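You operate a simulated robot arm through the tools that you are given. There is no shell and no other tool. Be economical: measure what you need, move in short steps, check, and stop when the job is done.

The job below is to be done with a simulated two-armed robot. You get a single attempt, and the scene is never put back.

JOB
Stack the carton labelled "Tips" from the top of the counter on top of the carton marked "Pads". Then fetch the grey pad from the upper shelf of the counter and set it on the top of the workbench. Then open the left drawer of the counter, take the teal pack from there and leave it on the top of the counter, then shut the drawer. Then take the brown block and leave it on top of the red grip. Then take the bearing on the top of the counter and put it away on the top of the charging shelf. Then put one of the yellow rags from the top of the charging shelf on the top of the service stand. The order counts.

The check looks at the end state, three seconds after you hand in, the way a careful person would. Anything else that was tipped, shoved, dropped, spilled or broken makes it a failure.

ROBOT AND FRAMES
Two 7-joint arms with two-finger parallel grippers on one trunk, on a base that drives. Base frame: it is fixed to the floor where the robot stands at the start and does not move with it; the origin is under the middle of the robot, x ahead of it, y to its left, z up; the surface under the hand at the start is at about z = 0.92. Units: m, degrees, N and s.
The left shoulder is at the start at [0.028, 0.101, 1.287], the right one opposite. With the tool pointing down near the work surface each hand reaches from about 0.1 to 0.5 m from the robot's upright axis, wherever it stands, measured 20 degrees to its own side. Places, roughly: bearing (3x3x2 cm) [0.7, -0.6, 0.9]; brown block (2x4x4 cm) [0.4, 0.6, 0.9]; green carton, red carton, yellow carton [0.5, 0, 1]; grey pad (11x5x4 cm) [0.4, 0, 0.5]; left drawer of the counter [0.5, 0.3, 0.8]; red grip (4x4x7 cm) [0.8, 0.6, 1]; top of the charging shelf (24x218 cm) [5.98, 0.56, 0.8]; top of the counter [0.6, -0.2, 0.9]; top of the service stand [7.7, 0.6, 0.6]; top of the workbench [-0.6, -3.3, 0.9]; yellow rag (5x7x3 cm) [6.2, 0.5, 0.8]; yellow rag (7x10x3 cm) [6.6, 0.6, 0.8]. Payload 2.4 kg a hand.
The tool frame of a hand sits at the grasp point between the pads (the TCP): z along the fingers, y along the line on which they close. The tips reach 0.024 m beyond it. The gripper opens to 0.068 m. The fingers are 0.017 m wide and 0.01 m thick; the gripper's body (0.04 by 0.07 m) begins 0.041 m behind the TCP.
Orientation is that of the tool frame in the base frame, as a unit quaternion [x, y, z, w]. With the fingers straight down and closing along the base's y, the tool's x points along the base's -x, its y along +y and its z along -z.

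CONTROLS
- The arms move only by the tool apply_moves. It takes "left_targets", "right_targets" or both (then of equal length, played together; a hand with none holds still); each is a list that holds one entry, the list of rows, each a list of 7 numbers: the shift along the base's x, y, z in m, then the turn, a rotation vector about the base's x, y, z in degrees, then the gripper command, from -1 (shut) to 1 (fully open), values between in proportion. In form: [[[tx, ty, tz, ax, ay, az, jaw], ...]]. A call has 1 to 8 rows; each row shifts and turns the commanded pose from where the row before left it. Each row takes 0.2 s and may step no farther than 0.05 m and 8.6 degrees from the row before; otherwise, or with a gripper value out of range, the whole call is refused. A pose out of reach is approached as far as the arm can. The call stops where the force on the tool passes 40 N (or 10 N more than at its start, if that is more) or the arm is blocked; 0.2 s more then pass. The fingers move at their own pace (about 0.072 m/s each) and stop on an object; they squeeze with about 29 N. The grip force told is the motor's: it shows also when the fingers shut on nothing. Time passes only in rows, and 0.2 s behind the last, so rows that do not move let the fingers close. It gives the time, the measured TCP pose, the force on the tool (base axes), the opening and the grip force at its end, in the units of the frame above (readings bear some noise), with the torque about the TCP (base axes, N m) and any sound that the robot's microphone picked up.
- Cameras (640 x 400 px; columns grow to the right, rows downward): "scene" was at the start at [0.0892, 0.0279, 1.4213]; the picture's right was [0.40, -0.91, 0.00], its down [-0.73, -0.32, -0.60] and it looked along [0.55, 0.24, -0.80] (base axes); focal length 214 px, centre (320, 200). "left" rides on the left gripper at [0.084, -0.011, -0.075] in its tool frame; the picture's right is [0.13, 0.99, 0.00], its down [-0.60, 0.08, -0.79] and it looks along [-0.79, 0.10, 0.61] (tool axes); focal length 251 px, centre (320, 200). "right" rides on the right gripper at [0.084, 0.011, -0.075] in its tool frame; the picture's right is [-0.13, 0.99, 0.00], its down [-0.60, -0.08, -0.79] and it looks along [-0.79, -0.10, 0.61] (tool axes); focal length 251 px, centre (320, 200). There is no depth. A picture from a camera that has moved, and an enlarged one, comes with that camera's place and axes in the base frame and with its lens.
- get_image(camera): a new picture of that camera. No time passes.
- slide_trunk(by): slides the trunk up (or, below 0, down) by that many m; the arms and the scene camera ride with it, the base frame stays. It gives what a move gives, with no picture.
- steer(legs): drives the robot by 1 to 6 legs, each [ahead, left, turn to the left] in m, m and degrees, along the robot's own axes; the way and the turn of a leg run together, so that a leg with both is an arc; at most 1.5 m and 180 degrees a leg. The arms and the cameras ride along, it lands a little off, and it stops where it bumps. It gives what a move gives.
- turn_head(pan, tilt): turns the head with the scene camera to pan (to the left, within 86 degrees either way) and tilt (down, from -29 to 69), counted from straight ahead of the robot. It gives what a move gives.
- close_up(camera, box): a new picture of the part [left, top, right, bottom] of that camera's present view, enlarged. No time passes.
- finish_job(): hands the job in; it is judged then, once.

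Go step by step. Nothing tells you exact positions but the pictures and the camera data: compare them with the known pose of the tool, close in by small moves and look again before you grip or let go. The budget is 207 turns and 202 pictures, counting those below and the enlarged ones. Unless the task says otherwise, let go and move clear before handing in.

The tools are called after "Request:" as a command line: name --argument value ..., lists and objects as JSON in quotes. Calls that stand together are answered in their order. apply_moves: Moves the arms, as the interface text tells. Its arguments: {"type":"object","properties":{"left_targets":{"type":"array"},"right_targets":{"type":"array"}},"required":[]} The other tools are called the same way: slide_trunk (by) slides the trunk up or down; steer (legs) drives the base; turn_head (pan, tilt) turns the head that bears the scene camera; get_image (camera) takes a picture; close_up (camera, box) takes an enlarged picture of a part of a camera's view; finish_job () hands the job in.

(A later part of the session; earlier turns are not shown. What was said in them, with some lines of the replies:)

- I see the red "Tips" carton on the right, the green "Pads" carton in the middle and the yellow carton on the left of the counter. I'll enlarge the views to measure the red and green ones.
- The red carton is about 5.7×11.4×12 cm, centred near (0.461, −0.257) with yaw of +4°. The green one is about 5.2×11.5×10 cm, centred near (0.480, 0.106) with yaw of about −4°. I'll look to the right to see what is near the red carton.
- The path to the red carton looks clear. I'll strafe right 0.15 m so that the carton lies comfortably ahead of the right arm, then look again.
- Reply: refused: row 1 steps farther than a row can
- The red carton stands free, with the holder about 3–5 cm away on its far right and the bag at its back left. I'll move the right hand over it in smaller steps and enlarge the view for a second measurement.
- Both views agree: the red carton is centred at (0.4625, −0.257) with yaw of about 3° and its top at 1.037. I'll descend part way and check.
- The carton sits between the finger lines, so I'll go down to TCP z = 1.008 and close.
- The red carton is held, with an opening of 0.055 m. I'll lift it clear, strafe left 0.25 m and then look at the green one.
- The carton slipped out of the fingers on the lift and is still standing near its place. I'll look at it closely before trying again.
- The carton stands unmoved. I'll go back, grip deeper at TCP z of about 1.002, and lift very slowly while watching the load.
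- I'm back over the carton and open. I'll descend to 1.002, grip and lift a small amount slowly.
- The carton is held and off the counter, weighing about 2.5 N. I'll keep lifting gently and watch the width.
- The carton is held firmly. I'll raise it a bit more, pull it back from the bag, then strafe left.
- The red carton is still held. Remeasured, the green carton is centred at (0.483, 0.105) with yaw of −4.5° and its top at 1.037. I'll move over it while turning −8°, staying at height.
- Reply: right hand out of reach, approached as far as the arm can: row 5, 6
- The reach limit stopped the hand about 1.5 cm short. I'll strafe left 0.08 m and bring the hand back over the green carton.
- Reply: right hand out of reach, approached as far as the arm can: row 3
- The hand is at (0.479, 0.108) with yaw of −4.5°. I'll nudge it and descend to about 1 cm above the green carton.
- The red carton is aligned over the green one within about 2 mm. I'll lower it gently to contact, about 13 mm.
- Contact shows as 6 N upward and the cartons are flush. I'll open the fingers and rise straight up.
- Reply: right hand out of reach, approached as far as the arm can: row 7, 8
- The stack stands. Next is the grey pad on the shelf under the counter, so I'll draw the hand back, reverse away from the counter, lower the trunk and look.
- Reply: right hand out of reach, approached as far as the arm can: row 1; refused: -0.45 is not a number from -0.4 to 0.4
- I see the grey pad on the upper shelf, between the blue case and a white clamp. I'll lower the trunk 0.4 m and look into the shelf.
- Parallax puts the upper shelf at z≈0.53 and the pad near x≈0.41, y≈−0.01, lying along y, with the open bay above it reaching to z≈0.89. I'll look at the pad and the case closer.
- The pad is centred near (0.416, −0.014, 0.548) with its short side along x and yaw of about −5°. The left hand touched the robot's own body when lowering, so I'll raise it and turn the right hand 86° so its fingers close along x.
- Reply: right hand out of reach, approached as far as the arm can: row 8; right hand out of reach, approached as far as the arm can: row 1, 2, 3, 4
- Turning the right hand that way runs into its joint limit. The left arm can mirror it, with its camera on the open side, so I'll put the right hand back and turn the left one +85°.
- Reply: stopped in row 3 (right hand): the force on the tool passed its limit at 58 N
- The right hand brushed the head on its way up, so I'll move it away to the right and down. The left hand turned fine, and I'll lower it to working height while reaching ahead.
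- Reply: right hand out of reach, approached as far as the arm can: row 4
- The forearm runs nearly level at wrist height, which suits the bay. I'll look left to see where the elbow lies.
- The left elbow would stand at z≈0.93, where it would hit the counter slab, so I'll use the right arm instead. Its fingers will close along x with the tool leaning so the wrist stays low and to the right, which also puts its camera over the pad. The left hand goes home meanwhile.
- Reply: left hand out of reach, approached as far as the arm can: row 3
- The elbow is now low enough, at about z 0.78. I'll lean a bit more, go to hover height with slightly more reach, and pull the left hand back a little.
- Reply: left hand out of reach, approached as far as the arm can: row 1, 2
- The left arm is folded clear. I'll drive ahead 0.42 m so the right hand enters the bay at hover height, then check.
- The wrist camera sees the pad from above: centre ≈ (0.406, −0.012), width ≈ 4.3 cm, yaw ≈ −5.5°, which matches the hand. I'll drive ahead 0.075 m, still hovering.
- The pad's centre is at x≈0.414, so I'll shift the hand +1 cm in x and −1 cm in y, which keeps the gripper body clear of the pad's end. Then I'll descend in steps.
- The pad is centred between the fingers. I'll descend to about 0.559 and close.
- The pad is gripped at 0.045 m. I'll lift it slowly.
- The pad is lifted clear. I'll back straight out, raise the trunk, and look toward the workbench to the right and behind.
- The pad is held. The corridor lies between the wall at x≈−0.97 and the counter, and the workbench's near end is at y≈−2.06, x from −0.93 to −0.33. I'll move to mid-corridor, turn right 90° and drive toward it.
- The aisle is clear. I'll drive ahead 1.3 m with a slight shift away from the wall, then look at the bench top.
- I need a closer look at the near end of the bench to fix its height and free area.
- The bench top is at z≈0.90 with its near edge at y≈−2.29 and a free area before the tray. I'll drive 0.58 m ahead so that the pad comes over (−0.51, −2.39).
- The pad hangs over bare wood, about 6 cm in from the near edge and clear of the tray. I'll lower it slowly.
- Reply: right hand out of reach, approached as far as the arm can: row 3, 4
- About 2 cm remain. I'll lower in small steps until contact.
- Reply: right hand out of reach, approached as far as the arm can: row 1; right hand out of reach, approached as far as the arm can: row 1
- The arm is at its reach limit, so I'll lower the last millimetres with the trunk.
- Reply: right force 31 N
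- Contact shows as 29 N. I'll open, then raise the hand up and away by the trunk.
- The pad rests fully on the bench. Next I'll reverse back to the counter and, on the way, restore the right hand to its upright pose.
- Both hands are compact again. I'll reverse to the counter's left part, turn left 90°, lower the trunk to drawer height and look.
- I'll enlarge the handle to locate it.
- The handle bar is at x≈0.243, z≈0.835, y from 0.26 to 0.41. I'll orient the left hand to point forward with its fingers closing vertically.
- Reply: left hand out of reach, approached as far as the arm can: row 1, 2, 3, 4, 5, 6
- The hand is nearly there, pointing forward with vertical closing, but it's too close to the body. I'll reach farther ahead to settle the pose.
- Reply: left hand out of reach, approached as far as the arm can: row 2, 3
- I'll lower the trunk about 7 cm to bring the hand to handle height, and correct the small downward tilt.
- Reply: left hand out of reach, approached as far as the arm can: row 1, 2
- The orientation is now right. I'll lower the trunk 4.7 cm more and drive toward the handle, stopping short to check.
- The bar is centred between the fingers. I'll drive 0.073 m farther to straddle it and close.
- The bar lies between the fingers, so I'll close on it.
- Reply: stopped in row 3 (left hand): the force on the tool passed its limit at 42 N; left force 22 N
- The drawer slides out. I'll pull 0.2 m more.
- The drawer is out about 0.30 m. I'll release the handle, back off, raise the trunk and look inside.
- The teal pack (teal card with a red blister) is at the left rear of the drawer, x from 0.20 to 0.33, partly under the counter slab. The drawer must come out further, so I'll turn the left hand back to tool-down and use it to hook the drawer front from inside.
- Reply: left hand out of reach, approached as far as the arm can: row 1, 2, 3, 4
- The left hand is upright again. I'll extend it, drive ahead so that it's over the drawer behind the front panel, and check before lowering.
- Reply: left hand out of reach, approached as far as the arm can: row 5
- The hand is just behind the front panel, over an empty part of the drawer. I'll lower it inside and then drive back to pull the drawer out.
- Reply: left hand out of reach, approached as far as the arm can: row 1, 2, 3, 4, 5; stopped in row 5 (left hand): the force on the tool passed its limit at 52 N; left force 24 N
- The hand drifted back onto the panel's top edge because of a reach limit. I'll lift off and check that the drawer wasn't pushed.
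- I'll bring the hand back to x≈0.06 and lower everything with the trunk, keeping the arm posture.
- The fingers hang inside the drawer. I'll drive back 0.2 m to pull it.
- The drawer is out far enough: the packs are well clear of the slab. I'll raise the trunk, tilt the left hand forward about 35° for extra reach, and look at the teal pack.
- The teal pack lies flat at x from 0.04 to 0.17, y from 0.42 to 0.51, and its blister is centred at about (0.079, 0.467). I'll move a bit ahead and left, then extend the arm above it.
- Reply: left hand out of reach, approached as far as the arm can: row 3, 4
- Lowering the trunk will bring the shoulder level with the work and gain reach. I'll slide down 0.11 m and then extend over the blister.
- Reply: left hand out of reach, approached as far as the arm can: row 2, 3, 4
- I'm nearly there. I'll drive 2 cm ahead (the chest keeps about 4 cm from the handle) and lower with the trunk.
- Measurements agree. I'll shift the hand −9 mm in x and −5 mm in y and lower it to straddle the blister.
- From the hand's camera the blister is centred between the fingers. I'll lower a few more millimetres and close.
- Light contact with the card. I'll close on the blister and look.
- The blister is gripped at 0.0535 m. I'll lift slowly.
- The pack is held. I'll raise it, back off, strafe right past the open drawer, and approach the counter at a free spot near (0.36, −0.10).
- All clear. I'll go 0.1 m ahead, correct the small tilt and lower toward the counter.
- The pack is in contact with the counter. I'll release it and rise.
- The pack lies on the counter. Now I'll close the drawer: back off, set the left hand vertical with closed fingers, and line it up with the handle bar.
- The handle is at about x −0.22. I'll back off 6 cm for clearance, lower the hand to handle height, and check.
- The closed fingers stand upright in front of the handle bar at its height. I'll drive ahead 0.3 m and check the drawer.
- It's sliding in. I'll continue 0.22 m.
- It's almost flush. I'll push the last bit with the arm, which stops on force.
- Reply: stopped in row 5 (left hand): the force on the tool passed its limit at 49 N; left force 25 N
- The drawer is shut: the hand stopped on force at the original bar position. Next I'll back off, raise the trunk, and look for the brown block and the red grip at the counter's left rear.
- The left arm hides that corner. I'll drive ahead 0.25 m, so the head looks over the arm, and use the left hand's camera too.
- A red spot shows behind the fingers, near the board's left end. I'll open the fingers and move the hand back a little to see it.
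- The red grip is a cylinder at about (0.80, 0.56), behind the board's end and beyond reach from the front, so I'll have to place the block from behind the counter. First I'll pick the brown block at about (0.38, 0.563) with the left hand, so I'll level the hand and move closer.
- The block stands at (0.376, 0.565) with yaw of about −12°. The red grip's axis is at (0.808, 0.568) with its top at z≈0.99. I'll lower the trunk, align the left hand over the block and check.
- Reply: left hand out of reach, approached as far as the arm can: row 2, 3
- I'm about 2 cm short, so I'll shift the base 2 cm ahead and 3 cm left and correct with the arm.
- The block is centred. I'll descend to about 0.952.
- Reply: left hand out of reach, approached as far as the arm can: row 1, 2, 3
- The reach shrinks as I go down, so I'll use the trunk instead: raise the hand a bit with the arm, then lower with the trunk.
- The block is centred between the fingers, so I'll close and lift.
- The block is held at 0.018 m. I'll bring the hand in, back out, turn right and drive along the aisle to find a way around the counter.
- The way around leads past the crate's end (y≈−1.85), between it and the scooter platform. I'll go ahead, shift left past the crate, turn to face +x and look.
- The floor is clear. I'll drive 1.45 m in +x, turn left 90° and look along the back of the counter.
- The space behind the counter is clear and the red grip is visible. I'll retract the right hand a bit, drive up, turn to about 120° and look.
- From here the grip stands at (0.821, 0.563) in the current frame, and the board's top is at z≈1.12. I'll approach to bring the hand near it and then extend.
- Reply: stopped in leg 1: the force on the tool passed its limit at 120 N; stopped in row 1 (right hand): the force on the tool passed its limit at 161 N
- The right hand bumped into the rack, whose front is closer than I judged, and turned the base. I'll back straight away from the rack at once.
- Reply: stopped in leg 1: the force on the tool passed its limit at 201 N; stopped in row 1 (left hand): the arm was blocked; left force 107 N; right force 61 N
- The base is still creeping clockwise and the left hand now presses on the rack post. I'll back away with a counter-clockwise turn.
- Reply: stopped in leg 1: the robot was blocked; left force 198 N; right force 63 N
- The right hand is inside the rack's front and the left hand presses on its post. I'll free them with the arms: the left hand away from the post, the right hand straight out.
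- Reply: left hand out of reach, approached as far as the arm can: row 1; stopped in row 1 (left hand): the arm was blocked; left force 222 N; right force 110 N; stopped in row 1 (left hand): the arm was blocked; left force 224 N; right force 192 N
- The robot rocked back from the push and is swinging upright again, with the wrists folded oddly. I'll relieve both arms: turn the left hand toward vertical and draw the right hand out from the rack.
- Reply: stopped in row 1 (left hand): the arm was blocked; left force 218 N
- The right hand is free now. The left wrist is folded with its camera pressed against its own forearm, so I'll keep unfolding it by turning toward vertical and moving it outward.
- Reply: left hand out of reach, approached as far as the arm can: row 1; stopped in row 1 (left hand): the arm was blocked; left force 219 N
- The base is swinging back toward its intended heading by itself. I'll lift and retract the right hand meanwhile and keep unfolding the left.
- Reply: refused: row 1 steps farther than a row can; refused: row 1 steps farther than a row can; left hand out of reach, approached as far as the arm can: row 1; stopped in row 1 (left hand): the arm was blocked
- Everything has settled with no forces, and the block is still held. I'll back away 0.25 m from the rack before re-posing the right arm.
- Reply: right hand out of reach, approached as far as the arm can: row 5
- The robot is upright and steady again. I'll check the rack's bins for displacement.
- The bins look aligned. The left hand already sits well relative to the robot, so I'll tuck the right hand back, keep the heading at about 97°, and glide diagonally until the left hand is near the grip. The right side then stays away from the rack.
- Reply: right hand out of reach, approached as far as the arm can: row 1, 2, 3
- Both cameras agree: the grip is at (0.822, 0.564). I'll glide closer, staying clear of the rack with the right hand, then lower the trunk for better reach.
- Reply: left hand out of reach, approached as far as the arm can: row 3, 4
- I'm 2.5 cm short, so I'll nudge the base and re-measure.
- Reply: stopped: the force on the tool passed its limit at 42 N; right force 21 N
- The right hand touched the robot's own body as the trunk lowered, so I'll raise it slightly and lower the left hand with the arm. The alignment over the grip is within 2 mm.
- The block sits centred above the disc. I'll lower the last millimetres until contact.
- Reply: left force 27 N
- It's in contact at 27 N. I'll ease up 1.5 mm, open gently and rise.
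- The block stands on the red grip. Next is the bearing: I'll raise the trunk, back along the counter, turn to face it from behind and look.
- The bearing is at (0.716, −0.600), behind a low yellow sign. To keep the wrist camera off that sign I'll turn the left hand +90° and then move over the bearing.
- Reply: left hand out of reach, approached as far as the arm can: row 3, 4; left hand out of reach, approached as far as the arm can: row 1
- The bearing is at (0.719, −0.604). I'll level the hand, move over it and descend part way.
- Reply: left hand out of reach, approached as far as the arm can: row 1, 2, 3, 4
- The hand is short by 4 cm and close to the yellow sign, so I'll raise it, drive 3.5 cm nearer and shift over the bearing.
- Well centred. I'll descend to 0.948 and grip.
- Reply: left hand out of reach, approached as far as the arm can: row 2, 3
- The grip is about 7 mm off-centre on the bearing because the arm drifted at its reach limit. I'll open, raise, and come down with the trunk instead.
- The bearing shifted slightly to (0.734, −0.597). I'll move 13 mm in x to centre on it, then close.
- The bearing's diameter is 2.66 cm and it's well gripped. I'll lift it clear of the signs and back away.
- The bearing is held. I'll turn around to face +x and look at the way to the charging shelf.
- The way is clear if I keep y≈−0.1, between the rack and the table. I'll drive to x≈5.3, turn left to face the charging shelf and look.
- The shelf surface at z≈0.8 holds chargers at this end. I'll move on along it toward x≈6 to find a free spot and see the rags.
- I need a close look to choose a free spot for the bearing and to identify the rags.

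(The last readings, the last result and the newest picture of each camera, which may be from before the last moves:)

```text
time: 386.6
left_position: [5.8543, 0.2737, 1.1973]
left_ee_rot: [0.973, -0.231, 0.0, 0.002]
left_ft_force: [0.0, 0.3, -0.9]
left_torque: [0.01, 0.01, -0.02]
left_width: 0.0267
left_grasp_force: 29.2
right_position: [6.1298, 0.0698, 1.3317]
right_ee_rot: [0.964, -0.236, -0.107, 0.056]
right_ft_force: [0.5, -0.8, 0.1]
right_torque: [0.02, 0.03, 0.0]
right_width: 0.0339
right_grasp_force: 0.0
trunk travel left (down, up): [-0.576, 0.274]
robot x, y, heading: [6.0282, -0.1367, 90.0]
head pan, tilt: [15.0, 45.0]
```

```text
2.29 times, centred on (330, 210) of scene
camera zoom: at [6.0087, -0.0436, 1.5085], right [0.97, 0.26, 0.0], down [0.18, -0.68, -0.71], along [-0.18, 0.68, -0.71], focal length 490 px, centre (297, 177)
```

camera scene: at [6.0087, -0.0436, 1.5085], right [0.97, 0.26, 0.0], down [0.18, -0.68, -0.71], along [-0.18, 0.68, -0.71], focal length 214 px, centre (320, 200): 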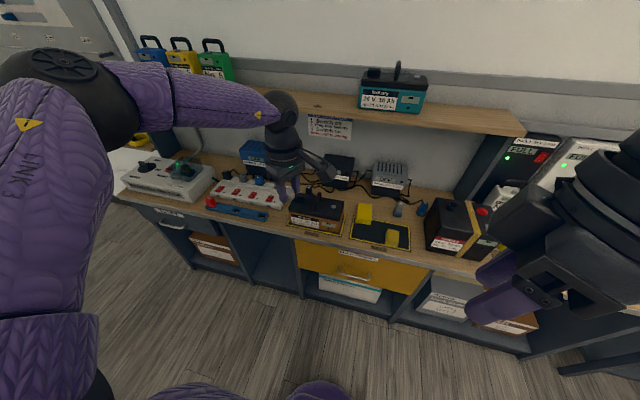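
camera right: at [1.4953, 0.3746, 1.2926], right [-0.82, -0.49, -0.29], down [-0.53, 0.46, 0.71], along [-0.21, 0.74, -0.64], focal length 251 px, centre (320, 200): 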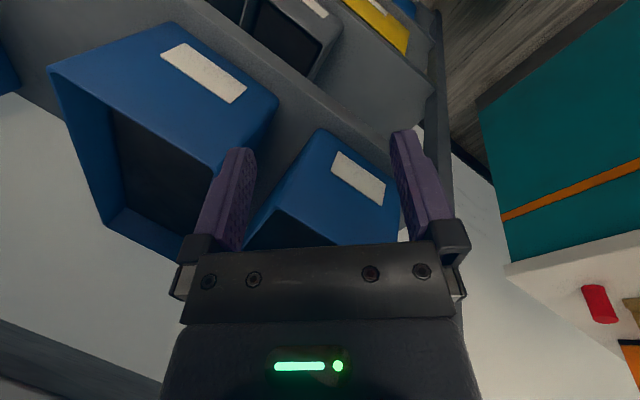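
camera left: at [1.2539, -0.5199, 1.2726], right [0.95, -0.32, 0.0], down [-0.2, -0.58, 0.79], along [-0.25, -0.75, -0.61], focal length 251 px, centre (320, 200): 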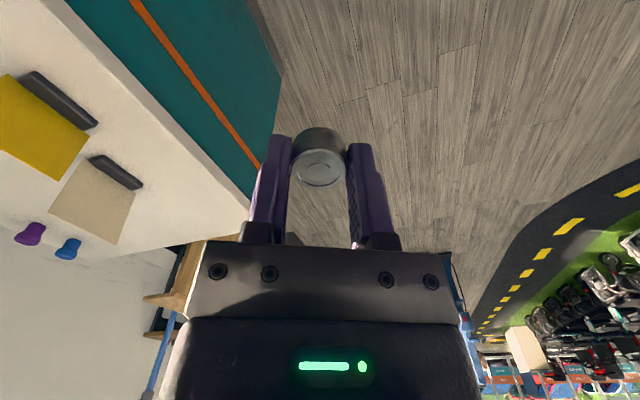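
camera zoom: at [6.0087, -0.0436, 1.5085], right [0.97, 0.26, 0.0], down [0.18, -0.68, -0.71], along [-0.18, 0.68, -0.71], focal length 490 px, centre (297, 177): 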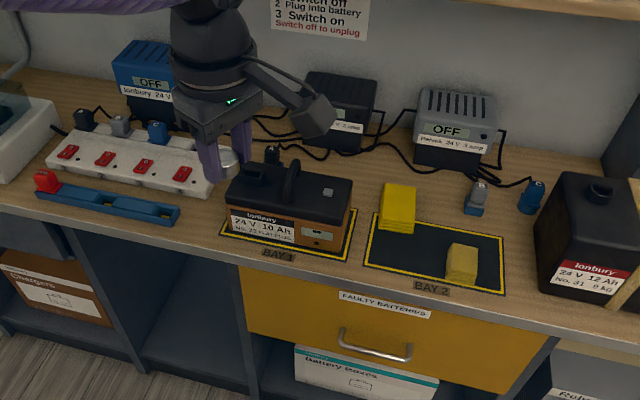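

The two yellow rags lie by the "Bay 2" mark. A free spot for the bearing is at about (6.057, 0.487), between the bay-1 battery and the small rag. I'll move there and lower most of the way.

Request:
steer --legs '[[0.213, -0.203, 0]]'

Request:
slide_trunk --by -0.3

Request:
get_image --camera "scene"

Request:
get_image --camera "left"

```text
time: 388.6
left_position: [6.0576, 0.4849, 1.1974]
left_ee_rot: [0.973, -0.229, 0.0, 0.003]
left_ft_force: [0.3, 0.2, 0.0]
left_torque: [0.01, 0.0, 0.03]
left_width: 0.0268
left_grasp_force: 28.8
right_position: [6.3322, 0.2826, 1.3323]
right_ee_rot: [0.964, -0.236, -0.107, 0.057]
right_ft_force: [0.9, -0.6, -0.3]
right_torque: [-0.04, 0.03, -0.02]
right_width: 0.0342
right_grasp_force: 0.0
trunk travel left (down, up): [-0.576, 0.274]
robot x, y, heading: [6.2286, 0.077, 89.8]
head pan, tilt: [15.0, 45.0]
```

```text
time: 391.6
left_position: [6.0567, 0.4865, 0.8979]
left_ee_rot: [0.973, -0.229, 0.001, 0.002]
left_ft_force: [0.7, 0.6, 0.0]
left_torque: [0.02, -0.01, -0.01]
left_width: 0.0269
left_grasp_force: 29.1
right_position: [6.3318, 0.2809, 1.0322]
right_ee_rot: [0.965, -0.234, -0.106, 0.056]
right_ft_force: [-0.2, -0.4, 0.2]
right_torque: [-0.01, 0.01, 0.01]
right_width: 0.0341
right_grasp_force: 0.0
trunk travel left (down, up): [-0.276, 0.574]
robot x, y, heading: [6.2274, 0.075, 90.1]
head pan, tilt: [15.0, 45.0]
```

```text
18 pictures are left
camera scene: at [6.2112, 0.2069, 1.2066], right [0.97, 0.26, 0.0], down [0.18, -0.68, -0.71], along [-0.18, 0.68, -0.71], focal length 214 px, centre (320, 200)
```

scene: 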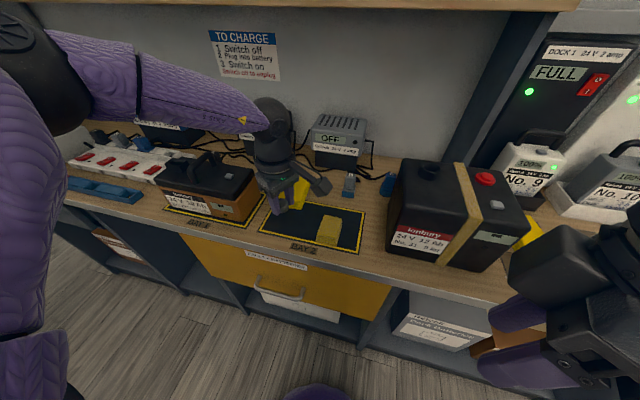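

```text
17 pictures are left
camera left: at [6.138, 0.4566, 0.9725], right [-0.33, -0.95, 0.0], down [-0.58, 0.2, 0.79], along [-0.75, 0.26, -0.61], focal length 251 px, centre (320, 200)
```

left: 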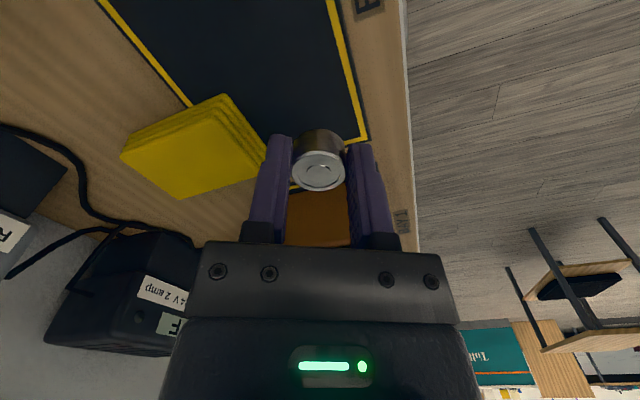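

There's space, but the yellow cloth is near one finger, so I'll shift 1 cm toward the edge, lower, and open only a little.

Request:
apply_moves --left_targets '[[[0.003, -0.01, 0, 0, 0, 0, -1], [0, 0, 0, 0, 0, 0, -1]]]'

Request:
slide_trunk --by -0.06

Request:
slide_trunk --by -0.006

Request:
slide_trunk --by -0.005

```text
time: 392.2
left_position: [6.0607, 0.4738, 0.8991]
left_ee_rot: [0.973, -0.229, 0.0, 0.002]
left_ft_force: [-1.0, 0.9, -0.4]
left_torque: [0.02, -0.02, 0.02]
left_width: 0.0269
left_grasp_force: 28.9
right_position: [6.3315, 0.2814, 1.0332]
right_ee_rot: [0.965, -0.234, -0.106, 0.055]
right_ft_force: [0.2, 0.1, -0.5]
right_torque: [0.03, 0.0, 0.04]
right_width: 0.0339
right_grasp_force: 0.0
trunk travel left (down, up): [-0.276, 0.574]
robot x, y, heading: [6.2335, 0.0744, 90.3]
head pan, tilt: [15.0, 45.0]
```

```text
time: 393.2
left_position: [6.059, 0.4751, 0.8376]
left_ee_rot: [0.974, -0.229, 0.001, 0.002]
left_ft_force: [0.9, 0.1, -0.3]
left_torque: [-0.01, 0.01, -0.03]
left_width: 0.0265
left_grasp_force: 29.3
right_position: [6.333, 0.2812, 0.9726]
right_ee_rot: [0.965, -0.234, -0.106, 0.056]
right_ft_force: [0.0, -0.5, -0.3]
right_torque: [-0.02, -0.01, -0.01]
right_width: 0.0338
right_grasp_force: 0.2
trunk travel left (down, up): [-0.216, 0.634]
robot x, y, heading: [6.2326, 0.0774, 90.1]
head pan, tilt: [15.0, 45.0]
```

```text
time: 393.8
left_position: [6.0599, 0.4747, 0.8313]
left_ee_rot: [0.973, -0.229, 0.0, 0.002]
left_ft_force: [0.4, -0.4, -1.1]
left_torque: [-0.03, -0.03, -0.02]
left_width: 0.0269
left_grasp_force: 29.1
right_position: [6.3315, 0.2807, 0.9661]
right_ee_rot: [0.965, -0.234, -0.106, 0.056]
right_ft_force: [-0.3, -0.4, 0.3]
right_torque: [0.0, 0.01, -0.01]
right_width: 0.0341
right_grasp_force: 0.0
trunk travel left (down, up): [-0.21, 0.64]
robot x, y, heading: [6.2298, 0.0754, 90.4]
head pan, tilt: [15.0, 45.0]
```

```text
time: 394.3
left_position: [6.0607, 0.4748, 0.8283]
left_ee_rot: [0.974, -0.228, 0.0, 0.001]
left_ft_force: [-1.9, 1.5, 13.2]
left_torque: [0.08, 0.1, 0.01]
left_width: 0.0269
left_grasp_force: 28.6
right_position: [6.3315, 0.2813, 0.9616]
right_ee_rot: [0.964, -0.235, -0.107, 0.056]
right_ft_force: [-0.7, -0.2, 0.4]
right_torque: [0.04, 0.01, 0.02]
right_width: 0.034
right_grasp_force: 0.0
trunk travel left (down, up): [-0.205, 0.645]
robot x, y, heading: [6.2321, 0.0784, 90.0]
head pan, tilt: [15.0, 45.0]
```

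Contact at the expected height. I'll release with a small opening and rise.

Request:
apply_moves --left_targets '[[[0, 0, 0, 0, 0, 0, 0], [0, 0, 0, 0, 0, 0, 0.3], [0, 0, 0, 0, 0, 0, 0.3], [0, 0, 0.01, 0, 0, 0, 0.3], [0, 0, 0.03, 0, 0, 0, 0.3], [0, 0, 0.04, 0, 0, 0, 0.3], [0, 0, 0.04, 0, 0, 0, 0.3]]]'

Request:
get_image --camera "left"

Request:
close_up --camera "scene" --box '[220, 100, 440, 270]'

```text
time: 395.9
left_position: [6.0577, 0.4756, 0.9467]
left_ee_rot: [0.973, -0.229, 0.001, 0.002]
left_ft_force: [0.3, -1.1, -0.6]
left_torque: [0.0, 0.04, -0.02]
left_width: 0.0442
left_grasp_force: 0.1
right_position: [6.3327, 0.2815, 0.9616]
right_ee_rot: [0.965, -0.235, -0.107, 0.055]
right_ft_force: [0.4, -0.3, 0.3]
right_torque: [0.01, 0.01, -0.02]
right_width: 0.0341
right_grasp_force: 0.1
trunk travel left (down, up): [-0.205, 0.645]
robot x, y, heading: [6.2307, 0.0775, 90.1]
head pan, tilt: [15.0, 45.0]
```

```text
16 pictures are left
camera left: at [6.1388, 0.4475, 1.0219], right [-0.33, -0.95, 0.0], down [-0.58, 0.2, 0.79], along [-0.75, 0.26, -0.61], focal length 251 px, centre (320, 200)
```

left: 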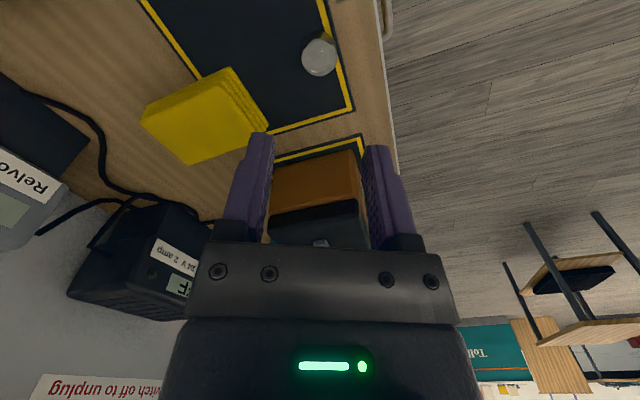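

```text
2.35 times, centred on (330, 185) of scene
camera zoom: at [6.2112, 0.2241, 1.1343], right [0.97, 0.26, 0.0], down [0.18, -0.68, -0.71], along [-0.18, 0.68, -0.71], focal length 505 px, centre (296, 235)
```

zoom: 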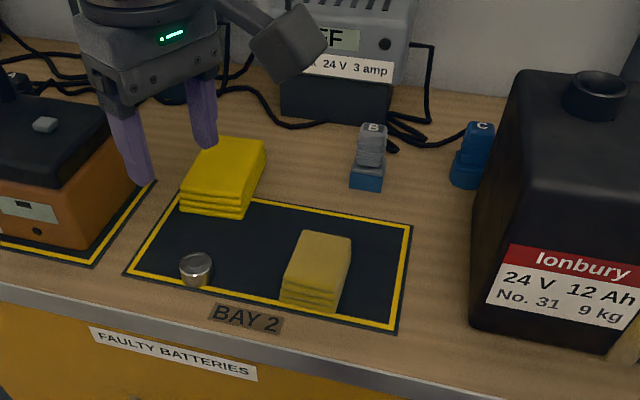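

The bearing rests on the shelf. The small rag is centred at about (6.157, 0.496), 5 cm wide in x. I'll turn the left hand −63° so it closes along x and move over the rag.

Request:
apply_moves --left_targets '[[[0.012, 0.003, 0.01, 0, 0, -7.9, 1], [0.012, 0.003, 0, 0, 0, -7.9, 1], [0.012, 0.003, 0, 0, 0, -7.9, 1], [0.012, 0.003, 0, 0, 0, -7.9, 1], [0.013, 0.003, 0, 0, 0, -7.9, 1], [0.013, 0.003, 0, 0, 0, -7.9, 1], [0.013, 0.002, 0, 0, 0, -7.9, 1], [0.012, 0, 0, 0, 0, -6, 1]]]'

Request:
get_image --camera "left"

```text
time: 397.7
left_position: [6.1036, 0.4977, 0.9598]
left_ee_rot: [0.719, -0.695, -0.001, 0.004]
left_ft_force: [-0.4, 0.2, -1.2]
left_torque: [-0.03, -0.02, -0.01]
left_width: 0.0679
left_grasp_force: 0.2
left hand out of reach, approached as far as the arm can: row 5, 6, 8
right_position: [6.3327, 0.2814, 0.9629]
right_ee_rot: [0.965, -0.235, -0.107, 0.056]
right_ft_force: [0.5, -0.4, 0.4]
right_torque: [-0.01, 0.0, -0.02]
right_width: 0.0338
right_grasp_force: 0.1
trunk travel left (down, up): [-0.205, 0.645]
robot x, y, heading: [6.232, 0.0798, 90.0]
head pan, tilt: [15.0, 45.0]
```

```text
14 pictures are left
camera left: at [6.1181, 0.4132, 1.0342], right [-0.99, -0.17, 0.0], down [-0.1, 0.6, 0.79], along [-0.13, 0.78, -0.61], focal length 251 px, centre (320, 200)
```

left: 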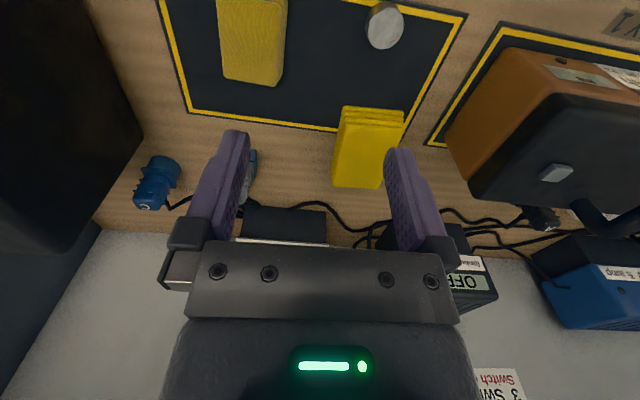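

Request:
steer --legs '[[0, -0.053, 0]]'

Request:
slide_trunk --by -0.07

Request:
get_image --camera "left"

```text
time: 398.6
left_position: [6.1546, 0.4979, 0.9596]
left_ee_rot: [0.721, -0.693, 0.0, 0.002]
left_ft_force: [0.8, 0.1, 0.7]
left_torque: [0.01, 0.01, 0.0]
left_width: 0.0681
left_grasp_force: 0.0
right_position: [6.3841, 0.2812, 0.9617]
right_ee_rot: [0.965, -0.235, -0.106, 0.056]
right_ft_force: [-0.3, 0.2, -0.4]
right_torque: [0.0, 0.01, 0.0]
right_width: 0.0341
right_grasp_force: 0.1
trunk travel left (down, up): [-0.205, 0.645]
robot x, y, heading: [6.2808, 0.0742, 90.2]
head pan, tilt: [15.0, 45.0]
```

```text
time: 399.4
left_position: [6.1562, 0.499, 0.9047]
left_ee_rot: [0.721, -0.693, 0.002, 0.004]
left_ft_force: [0.7, 0.3, 0.1]
left_torque: [0.03, -0.01, 0.02]
left_width: 0.068
left_grasp_force: 0.1
right_position: [6.3837, 0.2847, 0.9099]
right_ee_rot: [0.964, -0.236, -0.107, 0.06]
right_ft_force: [-0.1, 3.7, 12.0]
right_torque: [-0.93, -1.02, 0.33]
right_width: 0.0342
right_grasp_force: 0.1
trunk travel left (down, up): [-0.154, 0.695]
robot x, y, heading: [6.2828, 0.0772, 89.8]
head pan, tilt: [15.0, 45.0]
stopped: the force on the tool passed its limit at 68 N (the readings are from after the stop); the commanded pose is now the measured one
```

```text
13 pictures are left
camera left: at [6.1711, 0.4148, 0.9808], right [-0.99, -0.17, 0.0], down [-0.1, 0.61, 0.79], along [-0.14, 0.78, -0.62], focal length 251 px, centre (320, 200)
```

left: 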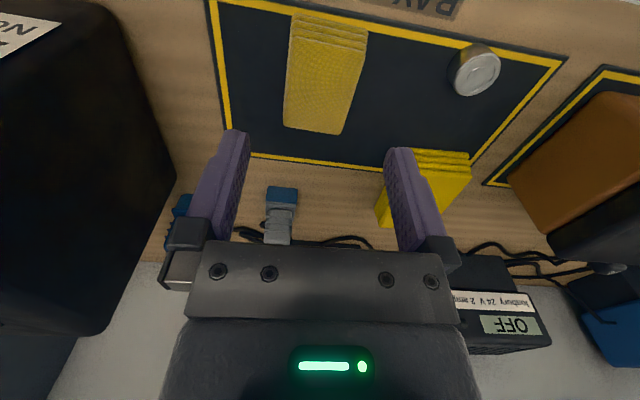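

The right hand touched the robot's own base again. I'll raise it and correct the left hand by a few millimetres, then lower the left with the trunk.

Request:
apply_moves --left_targets '[[[-0.002, -0.006, 0, 0, 0, 0, 1], [0, 0, 0, 0, 0, 0, 1], [0, 0, 0, 0, 0, 0, 1], [0, 0, 0, 0, 0, 0, 1]]]' --right_targets '[[[0, 0, 0.03, 0, 0, 0, 0], [0, 0.01, 0.03, 0, 0, 0, 0], [0, 0.01, 0.03, 0, 0, 0, 0], [0, 0, 0.03, 0, 0, 0, 0]]]'

Request:
slide_trunk --by -0.075

Request:
get_image --camera "left"

```text
time: 400.4
left_position: [6.1528, 0.493, 0.9061]
left_ee_rot: [0.721, -0.693, 0.002, 0.004]
left_ft_force: [0.6, -0.6, -0.3]
left_torque: [-0.01, 0.03, 0.01]
left_width: 0.068
left_grasp_force: 0.1
right_position: [6.3844, 0.3046, 1.03]
right_ee_rot: [0.964, -0.235, -0.107, 0.059]
right_ft_force: [-0.2, 0.1, 0.4]
right_torque: [-0.02, 0.02, -0.04]
right_width: 0.0339
right_grasp_force: 0.1
trunk travel left (down, up): [-0.154, 0.695]
robot x, y, heading: [6.284, 0.0756, 90.2]
head pan, tilt: [15.0, 45.0]
```

```text
time: 401.5
left_position: [6.153, 0.4928, 0.8317]
left_ee_rot: [0.721, -0.693, 0.002, 0.004]
left_ft_force: [-0.5, 0.2, -1.1]
left_torque: [0.02, 0.05, -0.01]
left_width: 0.068
left_grasp_force: 0.1
right_position: [6.3837, 0.3027, 0.9549]
right_ee_rot: [0.964, -0.236, -0.107, 0.058]
right_ft_force: [-0.6, -1.1, 0.6]
right_torque: [-0.01, -0.01, 0.03]
right_width: 0.034
right_grasp_force: 0.0
trunk travel left (down, up): [-0.079, 0.77]
robot x, y, heading: [6.2822, 0.0787, 89.9]
head pan, tilt: [15.0, 45.0]
```

```text
12 pictures are left
camera left: at [6.1691, 0.4087, 0.9066], right [-0.99, -0.17, 0.0], down [-0.1, 0.61, 0.79], along [-0.14, 0.78, -0.62], focal length 251 px, centre (320, 200)
```

left: 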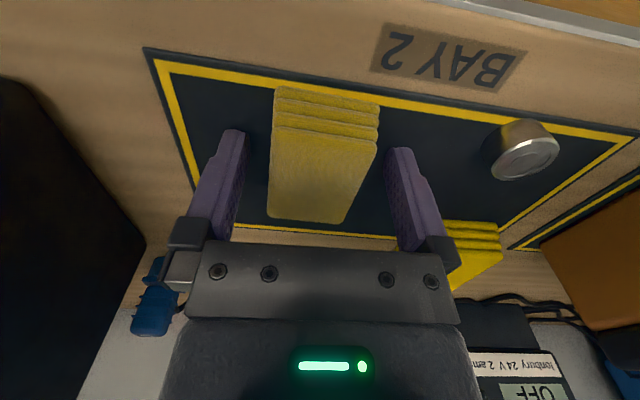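

The rag is between the fingers. I'll lower 4 mm, grip and lift.

Request:
slide_trunk --by -0.004

Request:
apply_moves --left_targets '[[[0, 0, 0, 0, 0, 0, -1], [0, 0, 0, 0, 0, 0, -1], [0, 0, 0, 0, 0, 0, -1], [0, 0, 0, 0, 0, 0, -1]]]'

Request:
slide_trunk --by 0.05

Request:
slide_trunk --by 0.25

Request:
get_image --camera "scene"

```text
time: 402.1
left_position: [6.1536, 0.4933, 0.827]
left_ee_rot: [0.721, -0.693, 0.002, 0.004]
left_ft_force: [0.1, -0.1, 0.3]
left_torque: [-0.03, 0.0, -0.01]
left_width: 0.0681
left_grasp_force: 0.0
right_position: [6.3854, 0.3035, 0.9502]
right_ee_rot: [0.964, -0.235, -0.107, 0.06]
right_ft_force: [0.1, 0.0, 0.6]
right_torque: [0.01, 0.02, 0.01]
right_width: 0.034
right_grasp_force: 0.0
trunk travel left (down, up): [-0.075, 0.774]
robot x, y, heading: [6.2841, 0.0767, 90.2]
head pan, tilt: [15.0, 45.0]
```

```text
time: 403.1
left_position: [6.1536, 0.4933, 0.8263]
left_ee_rot: [0.721, -0.693, 0.003, 0.004]
left_ft_force: [-0.2, 0.3, 0.6]
left_torque: [0.0, -0.02, -0.01]
left_width: 0.0477
left_grasp_force: 28.7
right_position: [6.3852, 0.3038, 0.9511]
right_ee_rot: [0.964, -0.235, -0.106, 0.06]
right_ft_force: [-0.3, 0.2, 0.3]
right_torque: [0.01, 0.01, 0.01]
right_width: 0.034
right_grasp_force: 0.1
trunk travel left (down, up): [-0.075, 0.774]
robot x, y, heading: [6.2875, 0.0755, 90.3]
head pan, tilt: [15.0, 45.0]
```

```text
time: 404.0
left_position: [6.1528, 0.4937, 0.876]
left_ee_rot: [0.721, -0.693, 0.003, 0.005]
left_ft_force: [-0.7, 0.6, -0.7]
left_torque: [0.0, 0.02, 0.0]
left_width: 0.0475
left_grasp_force: 29.1
right_position: [6.383, 0.3045, 1.0023]
right_ee_rot: [0.964, -0.236, -0.107, 0.06]
right_ft_force: [0.3, -0.1, -0.8]
right_torque: [-0.02, 0.02, 0.0]
right_width: 0.0341
right_grasp_force: 0.1
trunk travel left (down, up): [-0.125, 0.724]
robot x, y, heading: [6.2818, 0.0743, 90.1]
head pan, tilt: [15.0, 45.0]
```

```text
time: 406.6
left_position: [6.1532, 0.4774, 1.1557]
left_ee_rot: [0.721, -0.692, -0.023, -0.021]
left_ft_force: [0.1, -0.3, 0.0]
left_torque: [-0.02, 0.01, 0.02]
left_width: 0.0473
left_grasp_force: 28.7
right_position: [6.3846, 0.3032, 1.2509]
right_ee_rot: [0.964, -0.236, -0.106, 0.059]
right_ft_force: [-0.1, 0.0, -0.2]
right_torque: [0.01, 0.0, 0.04]
right_width: 0.034
right_grasp_force: 0.1
trunk travel left (down, up): [-0.375, 0.474]
robot x, y, heading: [6.281, 0.0762, 90.2]
head pan, tilt: [15.0, 45.0]
```

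```text
11 pictures are left
camera scene: at [6.2641, 0.1886, 1.3066], right [0.97, 0.26, 0.0], down [0.18, -0.68, -0.71], along [-0.18, 0.68, -0.71], focal length 214 px, centre (320, 200)
```

scene: 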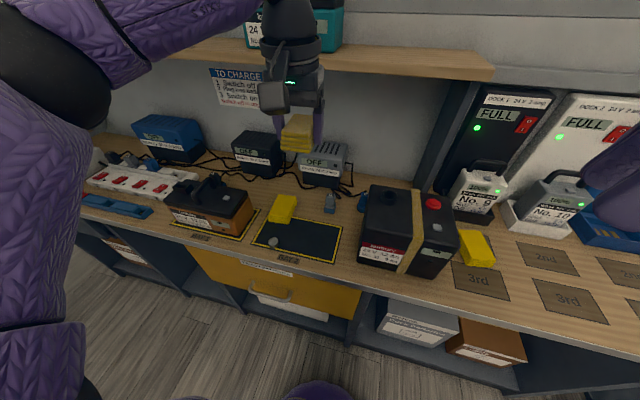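

The rag is held. I'll back away from the shelf and look toward the service stand on the right.

Request:
steer --legs '[[-0.35, 0, 0]]'

Request:
turn_head --pan -60 --tilt 25

Request:
get_image --camera "scene"

```text
time: 408.9
left_position: [6.1532, 0.1223, 1.1549]
left_ee_rot: [0.722, -0.691, -0.023, -0.022]
left_ft_force: [-0.4, -0.8, -0.3]
left_torque: [0.0, -0.01, 0.0]
left_width: 0.0474
left_grasp_force: 29.0
right_position: [6.3837, -0.0504, 1.2518]
right_ee_rot: [0.965, -0.233, -0.107, 0.059]
right_ft_force: [-0.3, 1.3, 1.0]
right_torque: [0.02, 0.0, -0.03]
right_width: 0.0339
right_grasp_force: 0.0
trunk travel left (down, up): [-0.375, 0.474]
robot x, y, heading: [6.2854, -0.2782, 90.1]
head pan, tilt: [15.0, 45.0]
```

```text
time: 410.3
left_position: [6.1537, 0.1225, 1.1553]
left_ee_rot: [0.722, -0.691, -0.023, -0.023]
left_ft_force: [0.2, -0.2, 0.0]
left_torque: [-0.02, 0.03, 0.02]
left_width: 0.0473
left_grasp_force: 28.7
right_position: [6.3846, -0.0482, 1.2512]
right_ee_rot: [0.965, -0.233, -0.107, 0.059]
right_ft_force: [-0.3, 0.2, -0.6]
right_torque: [-0.02, 0.03, -0.03]
right_width: 0.0338
right_grasp_force: 0.1
trunk travel left (down, up): [-0.375, 0.474]
robot x, y, heading: [6.2855, -0.2768, 90.5]
head pan, tilt: [-60.0, 25.0]
```

```text
10 pictures are left
camera scene: at [6.3657, -0.1975, 1.3372], right [0.5, -0.86, 0.0], down [-0.37, -0.21, -0.91], along [0.78, 0.46, -0.42], focal length 214 px, centre (320, 200)
```

scene: 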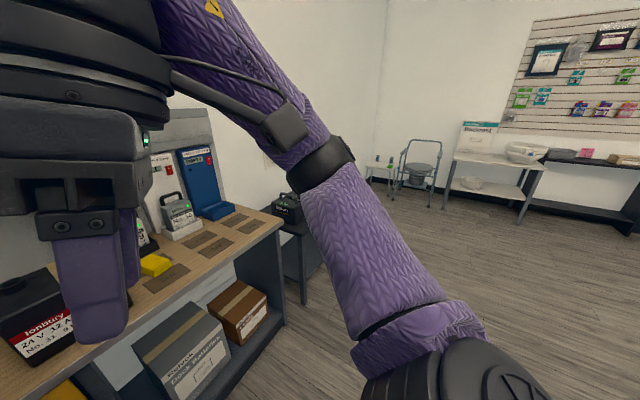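

The floor is clear, and the stand is just beyond the shelf's end with a black battery on it. I'll strafe right 1.45 m and look at its top.

Request:
steer --legs '[[0, -0.75, -0.4], [0, -0.7, 0]]'

Request:
turn_head --pan 5 --tilt 45

Request:
get_image --camera "scene"

```text
time: 417.8
left_position: [7.5959, 0.128, 1.1536]
left_ee_rot: [0.722, -0.691, -0.023, -0.022]
left_ft_force: [0.5, 0.0, -0.5]
left_torque: [0.02, 0.0, -0.02]
left_width: 0.0473
left_grasp_force: 28.6
right_position: [7.8265, -0.0449, 1.2507]
right_ee_rot: [0.965, -0.233, -0.107, 0.059]
right_ft_force: [0.4, -0.5, 0.1]
right_torque: [0.01, 0.02, -0.02]
right_width: 0.0341
right_grasp_force: 0.0
trunk travel left (down, up): [-0.375, 0.474]
robot x, y, heading: [7.7255, -0.2726, 90.3]
head pan, tilt: [-60.0, 25.0]
```

```text
time: 419.1
left_position: [7.5937, 0.1279, 1.1552]
left_ee_rot: [0.722, -0.691, -0.023, -0.022]
left_ft_force: [-0.5, 0.3, -0.8]
left_torque: [-0.02, 0.0, 0.01]
left_width: 0.0471
left_grasp_force: 28.8
right_position: [7.8264, -0.0446, 1.2513]
right_ee_rot: [0.965, -0.233, -0.108, 0.059]
right_ft_force: [-0.2, 0.0, -0.6]
right_torque: [0.01, 0.0, 0.0]
right_width: 0.0341
right_grasp_force: 0.1
trunk travel left (down, up): [-0.375, 0.474]
robot x, y, heading: [7.7286, -0.2708, 90.2]
head pan, tilt: [5.0, 45.0]
```

```text
9 pictures are left
camera scene: at [7.7207, -0.1576, 1.3067], right [1.0, 0.09, 0.0], down [0.06, -0.7, -0.71], along [-0.06, 0.7, -0.71], focal length 214 px, centre (320, 200)
```

scene: 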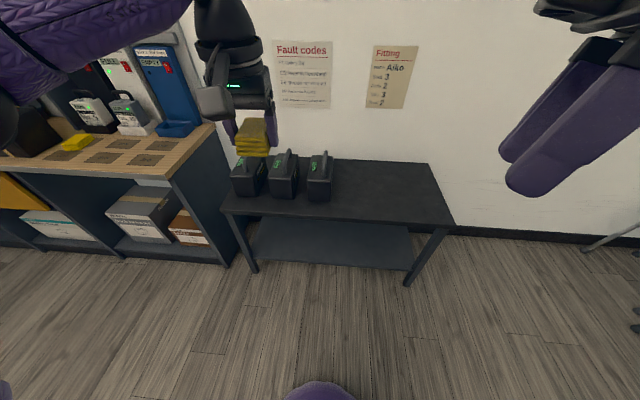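

The right half of the stand's top is free. I'll place the rag near (7.95, 0.58). First I'll level and lower the left hand with the arm, raise the right hand, and then approach.

Request:
apply_moves --left_targets '[[[0, 0, -0.03, -1.8, 0, 0, -1], [0, 0, -0.03, -1.8, 0, 0, -1], [0, 0, -0.03, 0, 0, 0, -1], [0, 0, -0.03, 0, 0, 0, -1], [0, 0, -0.03, 0, 0, 0, -1]]]' --right_targets '[[[0, 0.01, 0.025, 0, 0, 0, 0], [0, 0.01, 0.025, 0, 0, 0, 0], [0, 0.01, 0.025, 0, 0, 0, 0], [0, 0, 0.025, 0, 0, 0, 0], [0, 0, 0, 0, 0, 0, 0]]]'

Request:
steer --legs '[[0, -0.36, 0], [0.42, 0, 0]]'

Request:
slide_trunk --by -0.26

Request:
get_image --camera "scene"

```text
time: 420.4
left_position: [7.5962, 0.1256, 1.0057]
left_ee_rot: [0.721, -0.693, -0.002, 0.0]
left_ft_force: [0.5, 0.1, 0.4]
left_torque: [-0.01, -0.01, 0.01]
left_width: 0.047
left_grasp_force: 28.9
right_position: [7.8129, -0.0319, 1.3233]
right_ee_rot: [0.964, -0.234, -0.108, 0.059]
right_ft_force: [-0.3, 0.2, -0.2]
right_torque: [-0.02, 0.01, 0.01]
right_width: 0.0341
right_grasp_force: 0.0
right hand out of reach, approached as far as the arm can: row 3, 4
trunk travel left (down, up): [-0.375, 0.474]
robot x, y, heading: [7.728, -0.2725, 90.3]
head pan, tilt: [5.0, 45.0]
```

```text
time: 424.8
left_position: [7.9538, 0.5391, 1.0052]
left_ee_rot: [0.721, -0.693, -0.001, 0.002]
left_ft_force: [0.0, -0.3, -0.9]
left_torque: [0.02, 0.03, -0.01]
left_width: 0.0471
left_grasp_force: 29.2
right_position: [8.1702, 0.3799, 1.3243]
right_ee_rot: [0.964, -0.237, -0.107, 0.058]
right_ft_force: [0.0, -0.1, -0.2]
right_torque: [0.03, -0.02, -0.01]
right_width: 0.0339
right_grasp_force: 0.0
trunk travel left (down, up): [-0.375, 0.474]
robot x, y, heading: [8.0835, 0.1382, 90.2]
head pan, tilt: [5.0, 45.0]
```

```text
time: 427.5
left_position: [7.9542, 0.5386, 0.7459]
left_ee_rot: [0.721, -0.693, -0.001, 0.001]
left_ft_force: [-0.6, -0.3, 0.8]
left_torque: [-0.02, 0.02, -0.04]
left_width: 0.047
left_grasp_force: 29.1
right_position: [8.1702, 0.3804, 1.0638]
right_ee_rot: [0.964, -0.237, -0.108, 0.058]
right_ft_force: [0.0, 0.0, -0.8]
right_torque: [0.02, -0.02, 0.0]
right_width: 0.034
right_grasp_force: 0.1
trunk travel left (down, up): [-0.115, 0.734]
robot x, y, heading: [8.0837, 0.1409, 89.7]
head pan, tilt: [5.0, 45.0]
```

```text
8 pictures are left
camera scene: at [8.0778, 0.3179, 1.0421], right [1.0, 0.09, 0.0], down [0.06, -0.7, -0.71], along [-0.06, 0.7, -0.71], focal length 214 px, centre (320, 200)
```

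scene: 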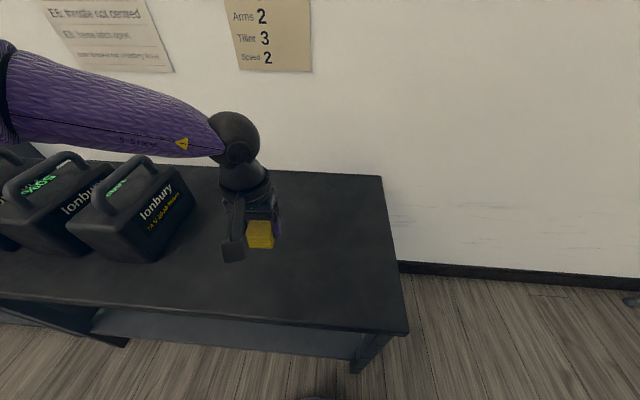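

The rag is over the free top. I'll lower it gradually to contact.

Request:
slide_trunk --by -0.1

Request:
apply_moves --left_targets '[[[0, 0, -0.008, 0, 0, 0, -1], [0, 0, -0.006, 0, 0, 0, -1], [0, 0, -0.004, 0, 0, 0, -1], [0, 0, 0, 0, 0, 0, -1]]]'

Request:
get_image --camera "left"

```text
time: 428.8
left_position: [7.9542, 0.5388, 0.6469]
left_ee_rot: [0.72, -0.694, -0.002, -0.001]
left_ft_force: [-1.5, 4.5, 20.5]
left_torque: [-0.45, -0.04, -0.05]
left_width: 0.047
left_grasp_force: 28.4
right_position: [8.1713, 0.3784, 0.9635]
right_ee_rot: [0.964, -0.237, -0.108, 0.059]
right_ft_force: [0.2, -0.4, 0.4]
right_torque: [0.03, 0.02, 0.02]
right_width: 0.0341
right_grasp_force: 0.0
trunk travel left (down, up): [-0.015, 0.834]
robot x, y, heading: [8.0837, 0.1394, 89.7]
head pan, tilt: [5.0, 45.0]
```

```text
time: 429.1
left_position: [7.9532, 0.5394, 0.6469]
left_ee_rot: [0.72, -0.694, -0.005, -0.003]
left_ft_force: [-1.5, -6.9, 24.6]
left_torque: [-0.39, 0.05, -0.06]
left_width: 0.0471
left_grasp_force: 29.2
right_position: [8.1714, 0.3782, 0.9645]
right_ee_rot: [0.964, -0.235, -0.108, 0.058]
right_ft_force: [-0.4, -0.4, -0.8]
right_torque: [-0.03, 0.02, -0.01]
right_width: 0.0339
right_grasp_force: 0.1
trunk travel left (down, up): [-0.015, 0.834]
robot x, y, heading: [8.0881, 0.1413, 89.8]
head pan, tilt: [5.0, 45.0]
stopped in row 1 (left hand): the force on the tool passed its limit at 43 N (the readings are from after the stop); the commanded pose is now the measured one
```

```text
7 pictures are left
camera left: at [7.9691, 0.4539, 0.7196], right [-0.99, -0.17, 0.0], down [-0.1, 0.59, 0.8], along [-0.13, 0.79, -0.6], focal length 251 px, centre (320, 200)
```

left: 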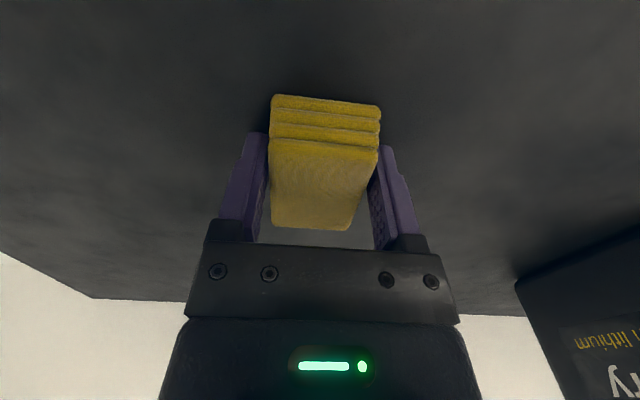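

The rag rests on the stand at z≈0.62. I'll open, rise and check.

Request:
apply_moves --left_targets '[[[0, 0, 0.001, 0, 0, 0, 0.7], [0, 0, 0.001, 0, 0, 0, 1], [0, 0, 0, 0, 0, 0, 1], [0, 0, 0.01, 0, 0, 0, 1], [0, 0, 0.03, 0, 0, 0, 1], [0, 0, 0.03, 0, 0, 0, 1]]]'

Request:
slide_trunk --by 0.3

Request:
steer --legs '[[-0.4, 0, 0]]'

Request:
get_image --camera "scene"

```text
time: 430.5
left_position: [7.9529, 0.5407, 0.7164]
left_ee_rot: [0.72, -0.694, -0.003, -0.001]
left_ft_force: [0.0, -0.4, -0.2]
left_torque: [0.0, -0.04, 0.0]
left_width: 0.0681
left_grasp_force: 0.1
right_position: [8.17, 0.3804, 0.963]
right_ee_rot: [0.964, -0.237, -0.108, 0.059]
right_ft_force: [-0.3, 1.5, 0.6]
right_torque: [-0.04, 0.01, 0.0]
right_width: 0.0343
right_grasp_force: 0.1
trunk travel left (down, up): [-0.015, 0.834]
robot x, y, heading: [8.0841, 0.1429, 90.0]
head pan, tilt: [5.0, 45.0]
```

```text
time: 433.5
left_position: [7.9528, 0.5409, 1.0163]
left_ee_rot: [0.72, -0.694, -0.003, -0.002]
left_ft_force: [-1.1, -0.7, 0.0]
left_torque: [0.02, -0.02, -0.01]
left_width: 0.0677
left_grasp_force: 0.0
right_position: [8.1707, 0.3799, 1.264]
right_ee_rot: [0.964, -0.237, -0.108, 0.059]
right_ft_force: [0.3, -0.2, 0.3]
right_torque: [-0.05, 0.03, 0.02]
right_width: 0.0342
right_grasp_force: 0.0
trunk travel left (down, up): [-0.315, 0.534]
robot x, y, heading: [8.083, 0.1412, 90.1]
head pan, tilt: [5.0, 45.0]
```

```text
time: 436.0
left_position: [7.9524, 0.1444, 1.0163]
left_ee_rot: [0.722, -0.691, -0.002, -0.002]
left_ft_force: [0.3, -0.2, -0.3]
left_torque: [0.01, 0.0, -0.02]
left_width: 0.0683
left_grasp_force: 0.0
right_position: [8.1703, -0.0164, 1.2633]
right_ee_rot: [0.964, -0.234, -0.108, 0.059]
right_ft_force: [0.0, 1.1, -0.4]
right_torque: [0.0, 0.0, -0.03]
right_width: 0.0342
right_grasp_force: 0.1
trunk travel left (down, up): [-0.315, 0.534]
robot x, y, heading: [8.0833, -0.2513, 90.1]
head pan, tilt: [5.0, 45.0]
```

```text
6 pictures are left
camera scene: at [8.0777, -0.1299, 1.2461], right [1.0, 0.09, 0.0], down [0.06, -0.7, -0.71], along [-0.06, 0.7, -0.71], focal length 214 px, centre (320, 200)
```

scene: 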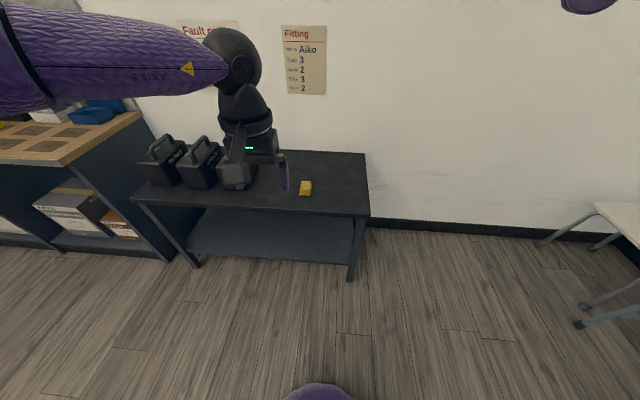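

The rag lies on the service stand and the robot is clear, so all six steps are done and I'm handing in.

Request:
finish_job

```text
The job is handed in.
```

I finished all six steps in order and handed the job in, but on the way to placing the brown block the right hand hit the parts rack beside the counter.

- **Rack:** The base swung and both hands pressed on the rack and its blue bins, at up to about 200 N. The two nearest bins looked aligned afterwards, but I could not rule out a small shift.
- **Tips carton:** It slipped from the fingers on the first lift and stayed standing where it was. The second lift held.
- **Bearing:** It slid about 1 cm on the counter when the first grip was off-centre. It now stands inside the "Bay 2" marking on the charging shelf.
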